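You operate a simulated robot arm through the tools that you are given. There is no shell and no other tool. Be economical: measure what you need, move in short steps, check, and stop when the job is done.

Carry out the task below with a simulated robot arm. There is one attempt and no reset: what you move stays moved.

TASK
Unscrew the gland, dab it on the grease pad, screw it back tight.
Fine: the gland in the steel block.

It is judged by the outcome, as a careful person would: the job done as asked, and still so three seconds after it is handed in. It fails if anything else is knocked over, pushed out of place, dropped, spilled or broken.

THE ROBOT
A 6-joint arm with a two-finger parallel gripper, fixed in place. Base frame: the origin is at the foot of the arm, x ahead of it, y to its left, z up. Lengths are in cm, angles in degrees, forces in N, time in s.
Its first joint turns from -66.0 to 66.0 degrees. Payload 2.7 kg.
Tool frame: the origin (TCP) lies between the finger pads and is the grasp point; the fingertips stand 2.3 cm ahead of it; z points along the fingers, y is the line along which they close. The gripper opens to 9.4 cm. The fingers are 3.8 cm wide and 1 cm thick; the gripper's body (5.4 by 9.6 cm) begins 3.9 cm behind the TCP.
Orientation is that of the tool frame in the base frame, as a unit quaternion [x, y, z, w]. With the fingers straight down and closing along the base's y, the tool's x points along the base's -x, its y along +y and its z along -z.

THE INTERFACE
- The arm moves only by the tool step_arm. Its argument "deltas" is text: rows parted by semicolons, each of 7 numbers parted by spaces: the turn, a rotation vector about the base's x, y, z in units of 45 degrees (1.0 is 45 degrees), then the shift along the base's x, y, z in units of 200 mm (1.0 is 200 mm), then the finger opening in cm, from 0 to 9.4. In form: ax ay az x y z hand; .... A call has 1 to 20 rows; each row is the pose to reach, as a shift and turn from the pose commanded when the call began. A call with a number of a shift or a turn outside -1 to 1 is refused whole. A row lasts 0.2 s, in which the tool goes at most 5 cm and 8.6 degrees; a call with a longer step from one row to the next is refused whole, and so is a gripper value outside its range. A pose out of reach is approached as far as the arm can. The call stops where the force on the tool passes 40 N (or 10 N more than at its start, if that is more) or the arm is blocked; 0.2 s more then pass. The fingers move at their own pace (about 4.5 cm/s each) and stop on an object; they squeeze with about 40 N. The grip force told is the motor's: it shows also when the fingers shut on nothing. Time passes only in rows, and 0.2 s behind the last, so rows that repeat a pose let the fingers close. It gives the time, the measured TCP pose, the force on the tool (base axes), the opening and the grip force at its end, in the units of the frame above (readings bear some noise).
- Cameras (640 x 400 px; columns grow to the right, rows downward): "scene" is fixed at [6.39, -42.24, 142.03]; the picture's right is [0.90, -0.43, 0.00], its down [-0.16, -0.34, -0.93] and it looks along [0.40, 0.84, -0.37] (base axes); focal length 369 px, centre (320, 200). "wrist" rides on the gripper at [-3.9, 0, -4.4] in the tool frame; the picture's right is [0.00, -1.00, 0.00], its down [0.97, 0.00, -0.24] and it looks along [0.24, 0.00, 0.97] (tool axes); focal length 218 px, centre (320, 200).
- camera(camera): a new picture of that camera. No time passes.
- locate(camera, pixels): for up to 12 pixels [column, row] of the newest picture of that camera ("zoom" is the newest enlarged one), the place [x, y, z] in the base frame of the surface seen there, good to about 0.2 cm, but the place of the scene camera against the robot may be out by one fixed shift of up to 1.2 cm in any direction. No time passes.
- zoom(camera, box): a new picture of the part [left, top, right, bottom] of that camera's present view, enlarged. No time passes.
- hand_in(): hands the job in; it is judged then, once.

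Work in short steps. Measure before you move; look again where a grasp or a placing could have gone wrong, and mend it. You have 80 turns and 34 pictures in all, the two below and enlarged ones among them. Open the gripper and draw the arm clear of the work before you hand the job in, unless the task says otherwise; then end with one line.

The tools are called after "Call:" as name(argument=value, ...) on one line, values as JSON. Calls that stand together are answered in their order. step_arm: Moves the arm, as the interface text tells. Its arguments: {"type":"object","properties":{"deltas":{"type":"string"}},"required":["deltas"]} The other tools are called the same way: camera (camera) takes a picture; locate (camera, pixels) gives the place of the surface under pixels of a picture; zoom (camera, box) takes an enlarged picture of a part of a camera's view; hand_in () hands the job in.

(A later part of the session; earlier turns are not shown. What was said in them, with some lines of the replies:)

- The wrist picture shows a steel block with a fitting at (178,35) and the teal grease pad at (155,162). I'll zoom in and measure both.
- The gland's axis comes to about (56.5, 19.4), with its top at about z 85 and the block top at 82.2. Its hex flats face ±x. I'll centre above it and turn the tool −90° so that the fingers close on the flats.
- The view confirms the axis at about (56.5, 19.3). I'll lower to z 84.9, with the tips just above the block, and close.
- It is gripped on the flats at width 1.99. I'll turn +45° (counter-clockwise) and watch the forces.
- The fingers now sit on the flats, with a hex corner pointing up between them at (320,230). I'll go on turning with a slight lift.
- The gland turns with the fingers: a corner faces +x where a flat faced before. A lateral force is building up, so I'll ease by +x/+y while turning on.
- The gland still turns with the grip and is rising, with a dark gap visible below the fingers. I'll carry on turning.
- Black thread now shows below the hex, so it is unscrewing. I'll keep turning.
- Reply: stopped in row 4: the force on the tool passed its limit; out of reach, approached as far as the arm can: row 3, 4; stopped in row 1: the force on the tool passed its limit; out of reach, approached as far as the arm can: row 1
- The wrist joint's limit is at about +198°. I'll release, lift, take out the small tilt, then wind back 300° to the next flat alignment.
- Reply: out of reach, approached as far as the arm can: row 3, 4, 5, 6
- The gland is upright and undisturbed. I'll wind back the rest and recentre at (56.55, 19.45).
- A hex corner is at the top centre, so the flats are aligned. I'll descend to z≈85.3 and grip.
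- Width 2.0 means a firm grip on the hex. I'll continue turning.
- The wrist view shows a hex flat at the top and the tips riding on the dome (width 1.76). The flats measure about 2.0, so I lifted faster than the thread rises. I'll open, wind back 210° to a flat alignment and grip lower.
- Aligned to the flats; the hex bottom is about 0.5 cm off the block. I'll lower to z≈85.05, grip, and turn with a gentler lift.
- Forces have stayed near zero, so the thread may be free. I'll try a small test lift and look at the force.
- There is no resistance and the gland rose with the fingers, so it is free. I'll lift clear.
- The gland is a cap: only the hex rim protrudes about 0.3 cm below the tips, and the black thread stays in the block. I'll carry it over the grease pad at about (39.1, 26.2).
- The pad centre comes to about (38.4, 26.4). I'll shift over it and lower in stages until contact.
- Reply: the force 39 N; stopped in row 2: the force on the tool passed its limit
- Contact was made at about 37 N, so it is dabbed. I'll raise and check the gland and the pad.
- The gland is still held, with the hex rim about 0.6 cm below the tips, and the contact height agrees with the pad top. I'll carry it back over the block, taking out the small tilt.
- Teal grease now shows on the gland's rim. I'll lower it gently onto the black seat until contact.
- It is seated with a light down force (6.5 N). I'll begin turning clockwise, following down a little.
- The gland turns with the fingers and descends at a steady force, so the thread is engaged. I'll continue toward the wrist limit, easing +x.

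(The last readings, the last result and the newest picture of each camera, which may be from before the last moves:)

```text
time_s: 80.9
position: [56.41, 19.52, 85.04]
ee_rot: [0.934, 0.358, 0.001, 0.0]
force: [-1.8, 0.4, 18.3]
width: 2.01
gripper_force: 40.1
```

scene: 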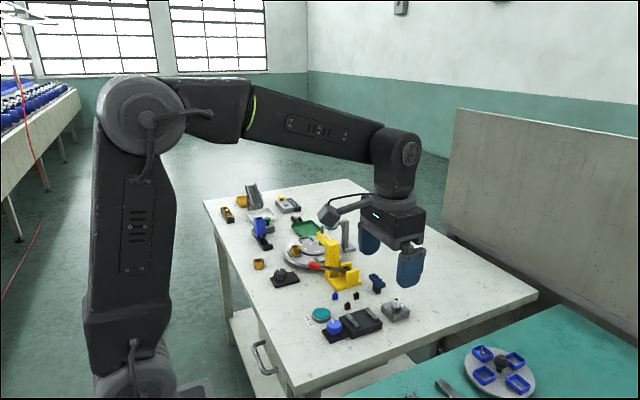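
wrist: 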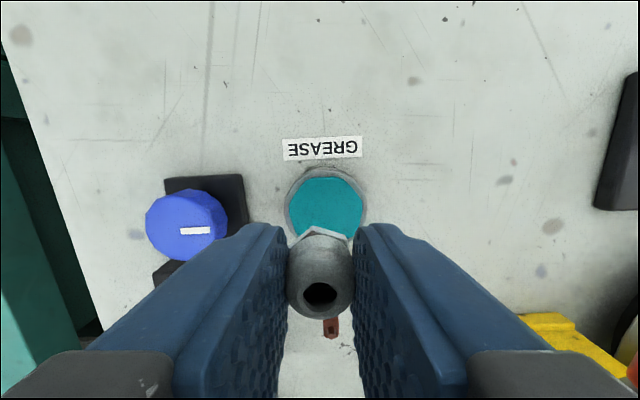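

I'll release, wind back +300° and regrip on the flats.

Call:
step_arm(deltas="0 0 0 0 0 0 3;0 0 0 0 0 0.02 5;0 0 0.16 0 0 0.02 5;0 0 0.33 0 0 0.02 5;0 0 0.5 0 0 0.02 5;0 0 0.67 0 0 0.02 5;0 0 0.84 0 0 0.02 5;0 0 1 0 0 0.02 5")

Call:
step_arm(deltas="0 0 0.16 0 0 0 5;0 0 0.33 0 0 0 5;0 0 0.5 0 0 0 5;0 0 0.67 0 0 0 5;0 0 0.84 0 0 0 5;0 0 1 0 0 0 5")

Call:
step_arm(deltas="0 0 0.16 0 0 0 5;0 0 0.33 0 0 0 5;0 0 0.5 0 0 0 5;0 0 0.67 0 0 0 5;0 0 0.84 0 0 0 5;0 0 1 0 0 0 5")

Call:
step_arm(deltas="0 0 0.16 0 0 0 5;0 0 0.33 0 0 0 5;0 0 0.5 0 0 0 5;0 0 0.67 0 0 0 5;0 0 0.84 0 0 0 5;0 0 1 0 0 0 5")

Call:
step_arm(deltas="0 0 0.16 0 0 0 5;0 0 0.33 0 0 0 5;0 0 0.5 0 0 0 5;0 0 0.67 0 0 0 5;0 0 0.84 0 0 0 5;0 0 1 0 0 0 5")

Call:
step_arm(deltas="0 0 0.16 0 0 0 5;0 0 0.33 0 0 0 5;0 0 0.5 0 0 0 5;0 0 0.67 0 0 0 5;0 0 0.84 0 0 0 5;0 0 1 0 0 0 5")

Call:
step_arm(deltas="0 0 0.16 0 0 0 5;0 0 0.33 0 0 0 5;0 0 0.5 0 0 0 5;0 0 0.67 0 0 0 5;0 0 0.67 0 0 0 5")

Call:
zoom(camera="wrist", box=[240, 140, 400, 340])

```text
time_s: 82.7
position: [56.37, 19.45, 85.34]
ee_rot: [0.724, 0.69, 0.001, 0.0]
force: [-0.6, -0.5, -0.7]
width: 5.01
gripper_force: 0.1
```

```text
time_s: 84.1
position: [56.52, 19.37, 85.41]
ee_rot: [0.404, 0.915, 0.001, 0.0]
force: [-0.9, -0.4, -0.3]
width: 4.99
gripper_force: 0.1
```

```text
time_s: 85.5
position: [56.48, 19.54, 85.4]
ee_rot: [0.024, 1.0, 0.001, 0.0]
force: [0.8, 0.4, 0.5]
width: 5.02
gripper_force: 0.2
```

```text
time_s: 86.9
position: [56.51, 19.61, 85.31]
ee_rot: [-0.361, 0.933, 0.0, 0.0]
force: [-0.1, 0.3, 0.3]
width: 5.01
gripper_force: 0.1
```

```text
time_s: 88.3
position: [56.51, 19.55, 85.3]
ee_rot: [-0.69, 0.724, 0.001, 0.0]
force: [0.4, -0.6, 1.0]
width: 4.99
gripper_force: 0.1
```

```text
time_s: 89.7
position: [56.58, 19.46, 85.37]
ee_rot: [0.914, -0.405, 0.0, 0.001]
force: [-0.5, 0.4, 0.2]
width: 5.02
gripper_force: 0.1
```

```text
time_s: 90.9
position: [56.48, 19.51, 85.34]
ee_rot: [0.988, -0.153, 0.0, 0.001]
force: [0.1, 0.6, -0.2]
width: 4.98
gripper_force: 0.1
```

```text
2.00 times, centred on (320, 240) of wrist
```

zoom: 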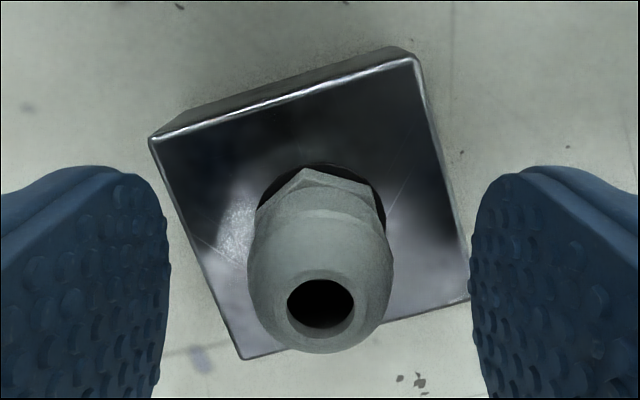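

The gland is upright on its thread. I'll lower, grip and continue clockwise.

Call:
step_arm(deltas="0 0 0 0 0 -0.012 5;0 0 0 0 0 -0.022 5;0 0 0 0 0 -0.022 3;0 0 0 0 0 -0.022 1;0 0 0 0 0 -0.022 1;0 0 0 0 0 -0.022 1;0 0 0 0 0 -0.022 1")

Call:
step_arm(deltas="0 0 -0.16 0 0 0 1;0 0 -0.33 0 0 -0.001 1;0 0 -0.5 0 0 -0.001 1;0 0 -0.67 0 0 -0.002 1;0 0 -0.84 0 0 -0.002 1;0 0 -1 0 0 -0.002 1;0 0 -1 0 0 -0.002 1")

Call:
step_arm(deltas="0 0 -0.16 0 0 0 1;0 0 -0.33 0 0 -0.001 1;0 0 -0.5 0 0 -0.001 1;0 0 -0.67 0 0 -0.002 1;0 0 -0.84 0 0 -0.002 1;0 0 -1 0 0 -0.002 1;0 0 -1 0 0 -0.002 1")

Call:
step_arm(deltas="0 0 -0.16 0 0 0 1;0 0 -0.33 0 0 -0.001 1;0 0 -0.5 0 0 -0.001 1;0 0 -0.67 0 0 -0.002 1;0 0 -0.84 0 0 -0.002 1;0 0 -1 0 0 -0.002 1;0 0 -1 0 0 -0.002 1")

```text
time_s: 92.5
position: [56.54, 19.57, 84.88]
ee_rot: [0.988, -0.153, 0.0, 0.001]
force: [-0.1, -1.6, 0.1]
width: 2.02
gripper_force: 39.7
```

```text
time_s: 94.1
position: [56.52, 19.49, 84.81]
ee_rot: [0.854, -0.52, 0.0, 0.001]
force: [4.3, -0.9, -0.3]
width: 2.04
gripper_force: 40.1
```

```text
time_s: 95.7
position: [56.47, 19.55, 84.86]
ee_rot: [-0.588, 0.809, 0.001, -0.001]
force: [0.2, 0.2, 0.6]
width: 2.0
gripper_force: 39.7
```

```text
time_s: 97.3
position: [56.44, 19.5, 84.7]
ee_rot: [-0.235, 0.972, 0.001, 0.0]
force: [-0.7, 0.7, 0.1]
width: 2.01
gripper_force: 40.2
```

Call:
step_arm(deltas="0 0 -0.16 0 0 0 1;0 0 -0.33 0 0 0 1;0 0 -0.5 0 0 -0.001 1;0 0 -0.67 0 0 -0.001 1;0 0 -0.84 0 0 -0.001 1;0 0 -1 0 0 -0.001 1;0 0 -1 0 0 -0.001 1")

Call:
step_arm(deltas="0 0 -0.16 0 0 0 1;0 0 -0.33 0 0 0 1;0 0 -0.5 0 0 -0.001 1;0 0 -0.67 0 0 -0.001 1;0 0 -0.84 0 0 -0.001 1;0 0 -1 0 0 -0.001 1;0 0 -1 0 0 -0.001 1")

Call:
step_arm(deltas="0 0 -0.16 0 0 0 1;0 0 -0.33 0 0 0 1;0 0 -0.5 0 0 0 1;0 0 -0.67 0 0 0 1;0 0 -0.84 0 0 0 1;0 0 -1 0 0 0 1;0 0 -1 0 0 0 1")

```text
time_s: 98.9
position: [56.49, 19.52, 84.7]
ee_rot: [0.156, 0.988, 0.001, 0.0]
force: [-0.3, 0.5, -0.1]
width: 2.0
gripper_force: 39.2
```

```text
time_s: 100.5
position: [56.47, 19.43, 84.74]
ee_rot: [0.521, 0.853, 0.001, 0.0]
force: [-0.3, 0.1, -1.6]
width: 2.04
gripper_force: 40.2
```

```text
time_s: 102.1
position: [56.42, 19.57, 84.62]
ee_rot: [0.808, 0.589, 0.001, 0.001]
force: [-1.2, -0.3, -0.4]
width: 1.98
gripper_force: 40.5
```

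Call:
step_arm(deltas="0 0 -0.16 0 0 0 1;0 0 -0.33 0 0 0 1;0 0 -0.5 0 0 0 1;0 0 -0.67 0 0 0 1;0 0 -0.84 0 0 0 1;0 0 -0.84 0 0 0 1")

Call:
step_arm(deltas="0 0 0 0 0 0 3;0 0 0 0 0 0.02 5;0 0 0.16 0 0 0.02 5;0 0 0.33 0 0 0.02 5;0 0 0.5 0 0 0.02 5;0 0 0.67 0 0 0.02 5;0 0 0.84 0 0 0.02 5;0 0 1 0 0 0.02 5")

Call:
step_arm(deltas="0 0 0.16 0 0 0 5;0 0 0.33 0 0 0 5;0 0 0.5 0 0 0 5;0 0 0.67 0 0 0 5;0 0 0.84 0 0 0 5;0 0 1 0 0 0 5")

Call:
step_arm(deltas="0 0 0.16 0 0 0 5;0 0 0.33 0 0 0 5;0 0 0.5 0 0 0 5;0 0 0.67 0 0 0 5;0 0 0.84 0 0 0 5;0 0 1 0 0 0 5")

Call:
step_arm(deltas="0 0 0.16 0 0 0 5;0 0 0.33 0 0 0 5;0 0 0.5 0 0 0 5;0 0 0.67 0 0 0 5;0 0 0.84 0 0 0 5;0 0 1 0 0 0 5")

Call:
step_arm(deltas="0 0 0.16 0 0 0 5;0 0 0.33 0 0 0 5;0 0 0.5 0 0 0 5;0 0 0.67 0 0 0 5;0 0 0.84 0 0 0 5;0 0 1 0 0 0 5")

Call:
step_arm(deltas="0 0 0.16 0 0 0 5;0 0 0.33 0 0 0 5;0 0 0.5 0 0 0 5;0 0 0.67 0 0 0 5;0 0 0.84 0 0 0 5;0 0 1 0 0 0 5")

Call:
step_arm(deltas="0 0 0.16 0 0 0 5;0 0 0.33 0 0 0 5;0 0 0.5 0 0 0 5;0 0 0.67 0 0 0 5;0 0 0.67 0 0 0 5")

```text
time_s: 103.5
position: [56.49, 19.5, 84.64]
ee_rot: [0.956, 0.295, 0.0, 0.001]
force: [0.1, 0.8, -0.8]
width: 1.97
gripper_force: 40.4
```

```text
time_s: 105.3
position: [56.56, 19.55, 85.17]
ee_rot: [0.768, 0.64, 0.001, 0.001]
force: [-0.1, -0.4, -0.1]
width: 4.99
gripper_force: 0.1
```

```text
time_s: 106.7
position: [56.47, 19.47, 85.12]
ee_rot: [0.465, 0.885, 0.001, 0.0]
force: [0.4, 0.5, 0.1]
width: 4.99
gripper_force: 0.0
```

```text
time_s: 108.1
position: [56.46, 19.48, 85.05]
ee_rot: [0.091, 0.996, 0.0, 0.0]
force: [-0.7, -0.2, -0.1]
width: 4.97
gripper_force: 0.2
```

```text
time_s: 109.5
position: [56.45, 19.64, 85.27]
ee_rot: [-0.297, 0.955, 0.001, 0.0]
force: [0.0, 0.0, 0.0]
width: 5.01
gripper_force: 0.0
```

```text
time_s: 110.9
position: [56.39, 19.52, 85.04]
ee_rot: [-0.64, 0.769, 0.001, 0.0]
force: [-0.6, 0.4, 0.3]
width: 4.99
gripper_force: 0.0
```

```text
time_s: 112.3
position: [56.51, 19.51, 85.19]
ee_rot: [0.885, -0.465, -0.001, 0.0]
force: [0.0, 0.8, -0.7]
width: 4.99
gripper_force: 0.1
```

```text
time_s: 113.5
position: [56.5, 19.5, 85.15]
ee_rot: [0.976, -0.219, 0.0, 0.002]
force: [0.4, 0.2, -0.3]
width: 5.0
gripper_force: 0.1
```

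Call:
step_arm(deltas="0 0 0 0 0 -0.012 5;0 0 0 0 0 -0.022 5;0 0 0 0 0 -0.022 3;0 0 0 0 0 -0.022 1;0 0 0 0 0 -0.022 1;0 0 0 0 0 -0.022 1;0 0 0 0 0 -0.022 1")

Call:
step_arm(deltas="0 0 -0.16 0 0 0 1;0 0 -0.33 0 0 0 1;0 0 -0.5 0 0 0 1;0 0 -0.67 0 0 0 1;0 0 -0.84 0 0 0 1;0 0 -1 0 0 0 1;0 0 -1 0 0 0 1")

Call:
step_arm(deltas="0 0 -0.16 0 0 0 1;0 0 -0.33 0 0 0 1;0 0 -0.5 0 0 0 1;0 0 -0.67 0 0 0 1;0 0 -0.84 0 0 0 1;0 0 -1 0 0 0 1;0 0 -1 0 0 0 1")

Call:
step_arm(deltas="0 0 -0.16 0 0 0 1;0 0 -0.33 0 0 0 1;0 0 -0.5 0 0 0 1;0 0 -0.67 0 0 0 1;0 0 -0.84 0 0 0 1;0 0 -1 0 0 0 1;0 0 -1 0 0 0 1")

```text
time_s: 115.1
position: [56.44, 19.52, 84.72]
ee_rot: [0.976, -0.22, 0.0, 0.001]
force: [0.4, 0.8, 0.5]
width: 1.98
gripper_force: 39.8
```

```text
time_s: 116.7
position: [56.56, 19.48, 84.77]
ee_rot: [0.817, -0.577, -0.001, 0.001]
force: [1.9, 2.2, 0.1]
width: 2.04
gripper_force: 39.1
```

```text
time_s: 118.3
position: [56.52, 19.52, 84.53]
ee_rot: [-0.534, 0.845, 0.002, -0.001]
force: [2.5, -0.1, -0.4]
width: 1.95
gripper_force: 40.1
```

```text
time_s: 119.9
position: [56.43, 19.51, 84.64]
ee_rot: [-0.169, 0.986, 0.001, -0.001]
force: [2.4, -2.8, 0.0]
width: 2.04
gripper_force: 39.9
```

Call:
step_arm(deltas="0 0 -0.16 0 0 0 1;0 0 -0.33 0 0 0 1;0 0 -0.5 0 0 0 1;0 0 -0.67 0 0 0 1;0 0 -0.84 0 0 0 1;0 0 -1 0 0 0 1;0 0 -1 0 0 0 1")

Call:
step_arm(deltas="0 0 -0.16 0 0 0 1;0 0 -0.33 0 0 0 1;0 0 -0.5 0 0 0 1;0 0 -0.67 0 0 0 1;0 0 -0.84 0 0 0 1;0 0 -1 0 0 0 1;0 0 -1 0 0 0 1")

Call:
step_arm(deltas="0 0 -0.16 0 0 0 1;0 0 -0.33 0 0 0 1;0 0 -0.5 0 0 0 1;0 0 -0.67 0 0 0 1;0 0 -0.84 0 0 0 1;0 0 -1 0 0 0 1;0 0 -1 0 0 0 1")

Call:
step_arm(deltas="0 0 -0.16 0 0 0 1;0 0 -0.33 0 0 0 1;0 0 -0.5 0 0 0 1;0 0 -0.67 0 0 0 1;0 0 -0.67 0 0 0 1")

Call:
zoom(camera="wrist", box=[240, 140, 400, 340])

```text
time_s: 121.5
position: [56.53, 19.57, 84.69]
ee_rot: [0.221, 0.975, 0.001, 0.0]
force: [0.2, -1.7, 0.0]
width: 1.99
gripper_force: 40.2
```

```text
time_s: 123.1
position: [56.52, 19.45, 84.8]
ee_rot: [0.577, 0.817, 0.001, 0.0]
force: [-0.9, -0.5, -1.1]
width: 2.03
gripper_force: 40.6
```

```text
time_s: 124.7
position: [56.45, 19.52, 84.77]
ee_rot: [0.846, 0.534, 0.002, 0.001]
force: [0.8, -0.4, -0.4]
width: 1.98
gripper_force: 39.9
```

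```text
time_s: 125.9
position: [56.54, 19.47, 84.76]
ee_rot: [0.955, 0.295, 0.0, 0.0]
force: [0.5, 0.1, -0.8]
width: 1.98
gripper_force: 39.8
```

```text
2.00 times, centred on (320, 240) of wrist
```

zoom: 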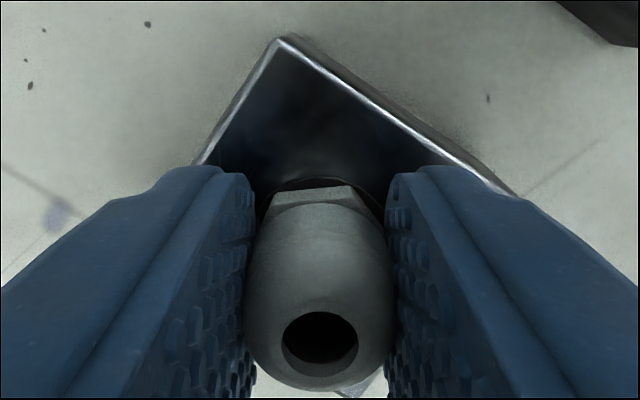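

The hex has shifted about 20° relative to the fingers, so they slipped, which may mean it is tight. I'll measure the dome height against its original 84.6.

Call:
locate(camera="zoom", pixels=[[320, 302], [300, 302], [340, 304], [278, 330], [272, 345], [362, 345], [320, 382], [310, 195], [300, 150], [320, 240], [320, 270], [290, 100]])

```text
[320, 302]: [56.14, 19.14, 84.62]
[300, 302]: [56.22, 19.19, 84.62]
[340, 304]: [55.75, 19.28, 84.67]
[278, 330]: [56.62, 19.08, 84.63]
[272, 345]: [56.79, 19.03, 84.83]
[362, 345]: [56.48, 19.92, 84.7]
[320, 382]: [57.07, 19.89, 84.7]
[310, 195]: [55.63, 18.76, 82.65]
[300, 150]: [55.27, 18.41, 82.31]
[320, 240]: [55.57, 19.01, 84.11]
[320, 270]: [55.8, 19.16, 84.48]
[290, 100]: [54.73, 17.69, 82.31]
```

The dome top is at 84.6–84.8, the same as originally, so it is seated. I'll regrip on the flats (back +270°) and turn in small increments to confirm it is tight.

Call:
step_arm(deltas="0 0 0 0 0 0 3;0 0 0 0 0 0.02 5;0 0 0.16 0 0 0.02 5;0 0 0.33 0 0 0.02 5;0 0 0.5 0 0 0.02 5;0 0 0.67 0 0 0.02 5;0 0 0.84 0 0 0.02 5;0 0 1 0 0 0.02 5")

Call:
step_arm(deltas="0 0 0.16 0 0 0 5;0 0 0.33 0 0 0 5;0 0 0.5 0 0 0 5;0 0 0.67 0 0 0 5;0 0 0.84 0 0 0 5;0 0 1 0 0 0 5")

Call:
step_arm(deltas="0 0 0.16 0 0 0 5;0 0 0.33 0 0 0 5;0 0 0.5 0 0 0 5;0 0 0.67 0 0 0 5;0 0 0.84 0 0 0 5;0 0 1 0 0 0 5")

Call:
step_arm(deltas="0 0 0.16 0 0 0 5;0 0 0.33 0 0 0 5;0 0 0.5 0 0 0 5;0 0 0.67 0 0 0 5;0 0 0.84 0 0 0 5;0 0 1 0 0 0 5")

Call:
step_arm(deltas="0 0 0.16 0 0 0 5;0 0 0.33 0 0 0 5;0 0 0.5 0 0 0 5;0 0 0.67 0 0 0 5;0 0 0.84 0 0 0 5;0 0 1 0 0 0 5")

Call:
step_arm(deltas="0 0 0.16 0 0 0 5;0 0 0.33 0 0 0 5;0 0 0.5 0 0 0 5;0 0 0.67 0 0 0 5;0 0 0.84 0 0 0 5;0 0 1 0 0 0 5;0 0 1 0 0 -0.01 5;0 0 1 0 0 -0.021 5;0 0 1 0 0 -0.021 3;0 0 1 0 0 -0.021 1;0 0 1 0 0 -0.021 1;0 0 1 0 0 -0.021 1;0 0 1 0 0 -0.021 1")

Call:
step_arm(deltas="0 0 -0.16 0 0 0 1;0 0 -0.33 0 0 0 1")

Call:
step_arm(deltas="0 0 -0.16 0 0 0 1;0 0 -0.33 0 0 0 1")

Call:
step_arm(deltas="0 0 -0.16 0 0 0 1;0 0 -0.33 0 0 0 1")

Call:
step_arm(deltas="0 0 -0.16 0 0 0 1;0 0 -0.33 0 0 0 1")

Call:
step_arm(deltas="0 0 -0.16 0 0 0 1;0 0 -0.33 0 0 0 1")

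Call:
step_arm(deltas="0 0 -0.16 0 0 0 1;0 0 -0.33 0 0 0 1")

```text
time_s: 127.7
position: [56.52, 19.59, 85.23]
ee_rot: [0.768, 0.64, 0.0, 0.001]
force: [-0.4, 1.3, -0.4]
width: 4.99
gripper_force: 0.1
```

```text
time_s: 129.1
position: [56.55, 19.42, 85.17]
ee_rot: [0.465, 0.885, 0.0, 0.001]
force: [0.0, 0.2, 0.0]
width: 5.02
gripper_force: 0.1
```

```text
time_s: 130.5
position: [56.44, 19.38, 85.07]
ee_rot: [0.091, 0.996, 0.001, 0.0]
force: [0.2, 1.1, -0.9]
width: 4.99
gripper_force: 0.1
```

```text
time_s: 131.9
position: [56.45, 19.55, 85.1]
ee_rot: [-0.298, 0.955, 0.001, 0.0]
force: [-0.5, 0.5, -0.2]
width: 4.98
gripper_force: 0.0
```

```text
time_s: 133.3
position: [56.42, 19.45, 85.12]
ee_rot: [-0.64, 0.768, 0.001, -0.001]
force: [-0.3, 0.8, -0.1]
width: 5.01
gripper_force: 0.0
```

```text
time_s: 136.1
position: [56.52, 19.48, 84.73]
ee_rot: [0.885, -0.466, 0.0, 0.001]
force: [2.3, 1.3, 0.1]
width: 1.94
gripper_force: 40.5
```

```text
time_s: 136.7
position: [56.46, 19.54, 84.54]
ee_rot: [0.817, -0.576, -0.001, 0.001]
force: [2.9, 3.3, 0.4]
width: 2.02
gripper_force: 39.7
```

```text
time_s: 137.3
position: [56.4, 19.48, 84.47]
ee_rot: [0.735, -0.678, 0.0, 0.001]
force: [4.4, 2.7, 0.1]
width: 2.01
gripper_force: 40.3
```

```text
time_s: 137.9
position: [56.51, 19.45, 84.73]
ee_rot: [-0.642, 0.766, 0.0, 0.0]
force: [4.9, 0.8, -0.1]
width: 2.05
gripper_force: 40.0
```

```text
time_s: 138.5
position: [56.48, 19.43, 84.62]
ee_rot: [-0.536, 0.844, 0.001, 0.0]
force: [3.8, 0.4, -1.2]
width: 1.97
gripper_force: 40.3
```

```text
time_s: 139.1
position: [56.52, 19.49, 84.67]
ee_rot: [-0.423, 0.906, 0.0, 0.0]
force: [3.7, -1.7, 0.0]
width: 2.0
gripper_force: 39.5
```

```text
time_s: 139.7
position: [56.52, 19.58, 84.63]
ee_rot: [-0.302, 0.953, 0.001, -0.001]
force: [2.1, -1.2, -0.7]
width: 2.0
gripper_force: 40.2
```

Width stays at about 2.0. I'll turn a further 180° and then use the last picture to see whether the gland followed or the fingers slipped.

Call:
step_arm(deltas="0 0 -0.16 0 0 0 1;0 0 -0.33 0 0 0 1;0 0 -0.5 0 0 0 1;0 0 -0.67 0 0 0 1;0 0 -0.84 0 0 0 1;0 0 -1 0 0 0 1;0 0 -1 0 0 0 1")

Call:
step_arm(deltas="0 0 -0.16 0 0 0 1;0 0 -0.33 0 0 0 1;0 0 -0.5 0 0 0 1;0 0 -0.67 0 0 0 1;0 0 -0.84 0 0 0 1;0 0 -1 0 0 0 1;0 0 -1 0 0 0 1")

Call:
step_arm(deltas="0 0 -0.16 0 0 0 1;0 0 -0.33 0 0 0 1;0 0 -0.5 0 0 0 1;0 0 -0.67 0 0 0 1;0 0 -0.84 0 0 0 1;0 0 -1 0 0 0 1;0 0 -1 0 0 0 1")

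Call:
step_arm(deltas="0 0 -0.16 0 0 0 1;0 0 -0.33 0 0 0 1;0 0 -0.5 0 0 0 1;0 0 -0.67 0 0 0 1;0 0 -0.84 0 0 0 1;0 0 -1 0 0 0 1;0 0 -1 0 0 0 1")

```text
time_s: 141.3
position: [56.41, 19.5, 84.56]
ee_rot: [0.085, 0.996, 0.001, -0.001]
force: [0.6, -3.1, -0.1]
width: 2.04
gripper_force: 40.4
```

```text
time_s: 142.9
position: [56.56, 19.53, 84.74]
ee_rot: [0.459, 0.888, 0.001, 0.0]
force: [-1.8, -2.4, 0.5]
width: 2.03
gripper_force: 39.8
```

```text
time_s: 144.5
position: [56.44, 19.53, 84.78]
ee_rot: [0.764, 0.645, 0.001, 0.0]
force: [-3.7, -0.8, -1.6]
width: 2.05
gripper_force: 40.0
```

```text
time_s: 146.1
position: [56.59, 19.42, 84.7]
ee_rot: [0.953, 0.303, 0.0, 0.001]
force: [-0.5, 0.1, -0.3]
width: 1.97
gripper_force: 40.2
```

Call:
zoom(camera="wrist", box=[240, 140, 400, 340])

Call:
locate(camera="zoom", pixels=[[320, 302], [300, 302], [278, 330], [272, 345], [362, 345], [310, 195], [300, 195], [340, 195], [300, 150], [270, 205], [290, 185], [350, 185]])

```text
2.00 times, centred on (320, 240) of wrist
```

zoom: 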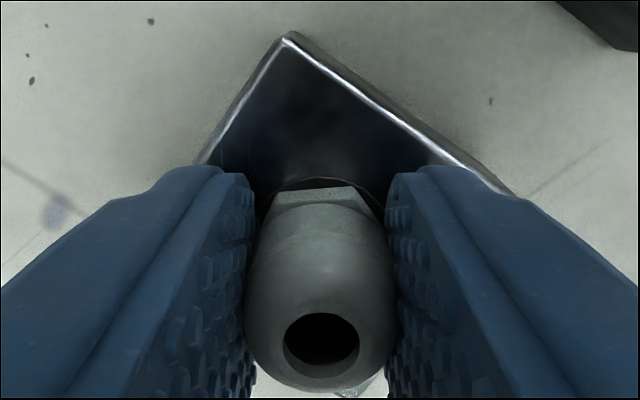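

```text
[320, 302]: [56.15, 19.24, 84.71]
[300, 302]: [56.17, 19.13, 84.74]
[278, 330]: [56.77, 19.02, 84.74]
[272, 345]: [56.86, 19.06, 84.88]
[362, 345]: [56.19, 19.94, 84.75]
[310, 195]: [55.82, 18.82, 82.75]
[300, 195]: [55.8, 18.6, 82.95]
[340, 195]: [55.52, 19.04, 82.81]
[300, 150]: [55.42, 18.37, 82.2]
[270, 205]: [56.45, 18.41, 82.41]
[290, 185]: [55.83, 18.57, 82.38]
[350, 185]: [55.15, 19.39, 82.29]
```

After 270° more of turning, the picture is identical: same hex orientation, same height. The gland is bottomed and the fingers slip round it, so it is tight. I'll release and withdraw straight up.

Call:
step_arm(deltas="0 0 0 0 0 0 3;0 0 0 0 0 0 5;0 0 0 0 0 0 5;0 0 0 0 0 0.1 5;0 0 0 0 0 0.25 5;0 0 0 0 0 0.45 5;0 0 0 -0.1 0 0.65 5;0 0 0 -0.2 0 0.85 5;0 0 0 -0.2 0 0.85 5")

```text
time_s: 148.1
position: [52.51, 19.31, 101.63]
ee_rot: [0.953, 0.304, -0.001, 0.001]
force: [0.4, -0.1, 0.1]
width: 4.99
gripper_force: 0.1
```

Call:
hand_in()

```text
The job is handed in.
```

I unscrewed the gland, dabbed it on the grease pad (teal grease showed on its rim) and screwed it back tight. It sits at its original height and didn't turn when I tried another 270°. The gripper is open and clear of the work.
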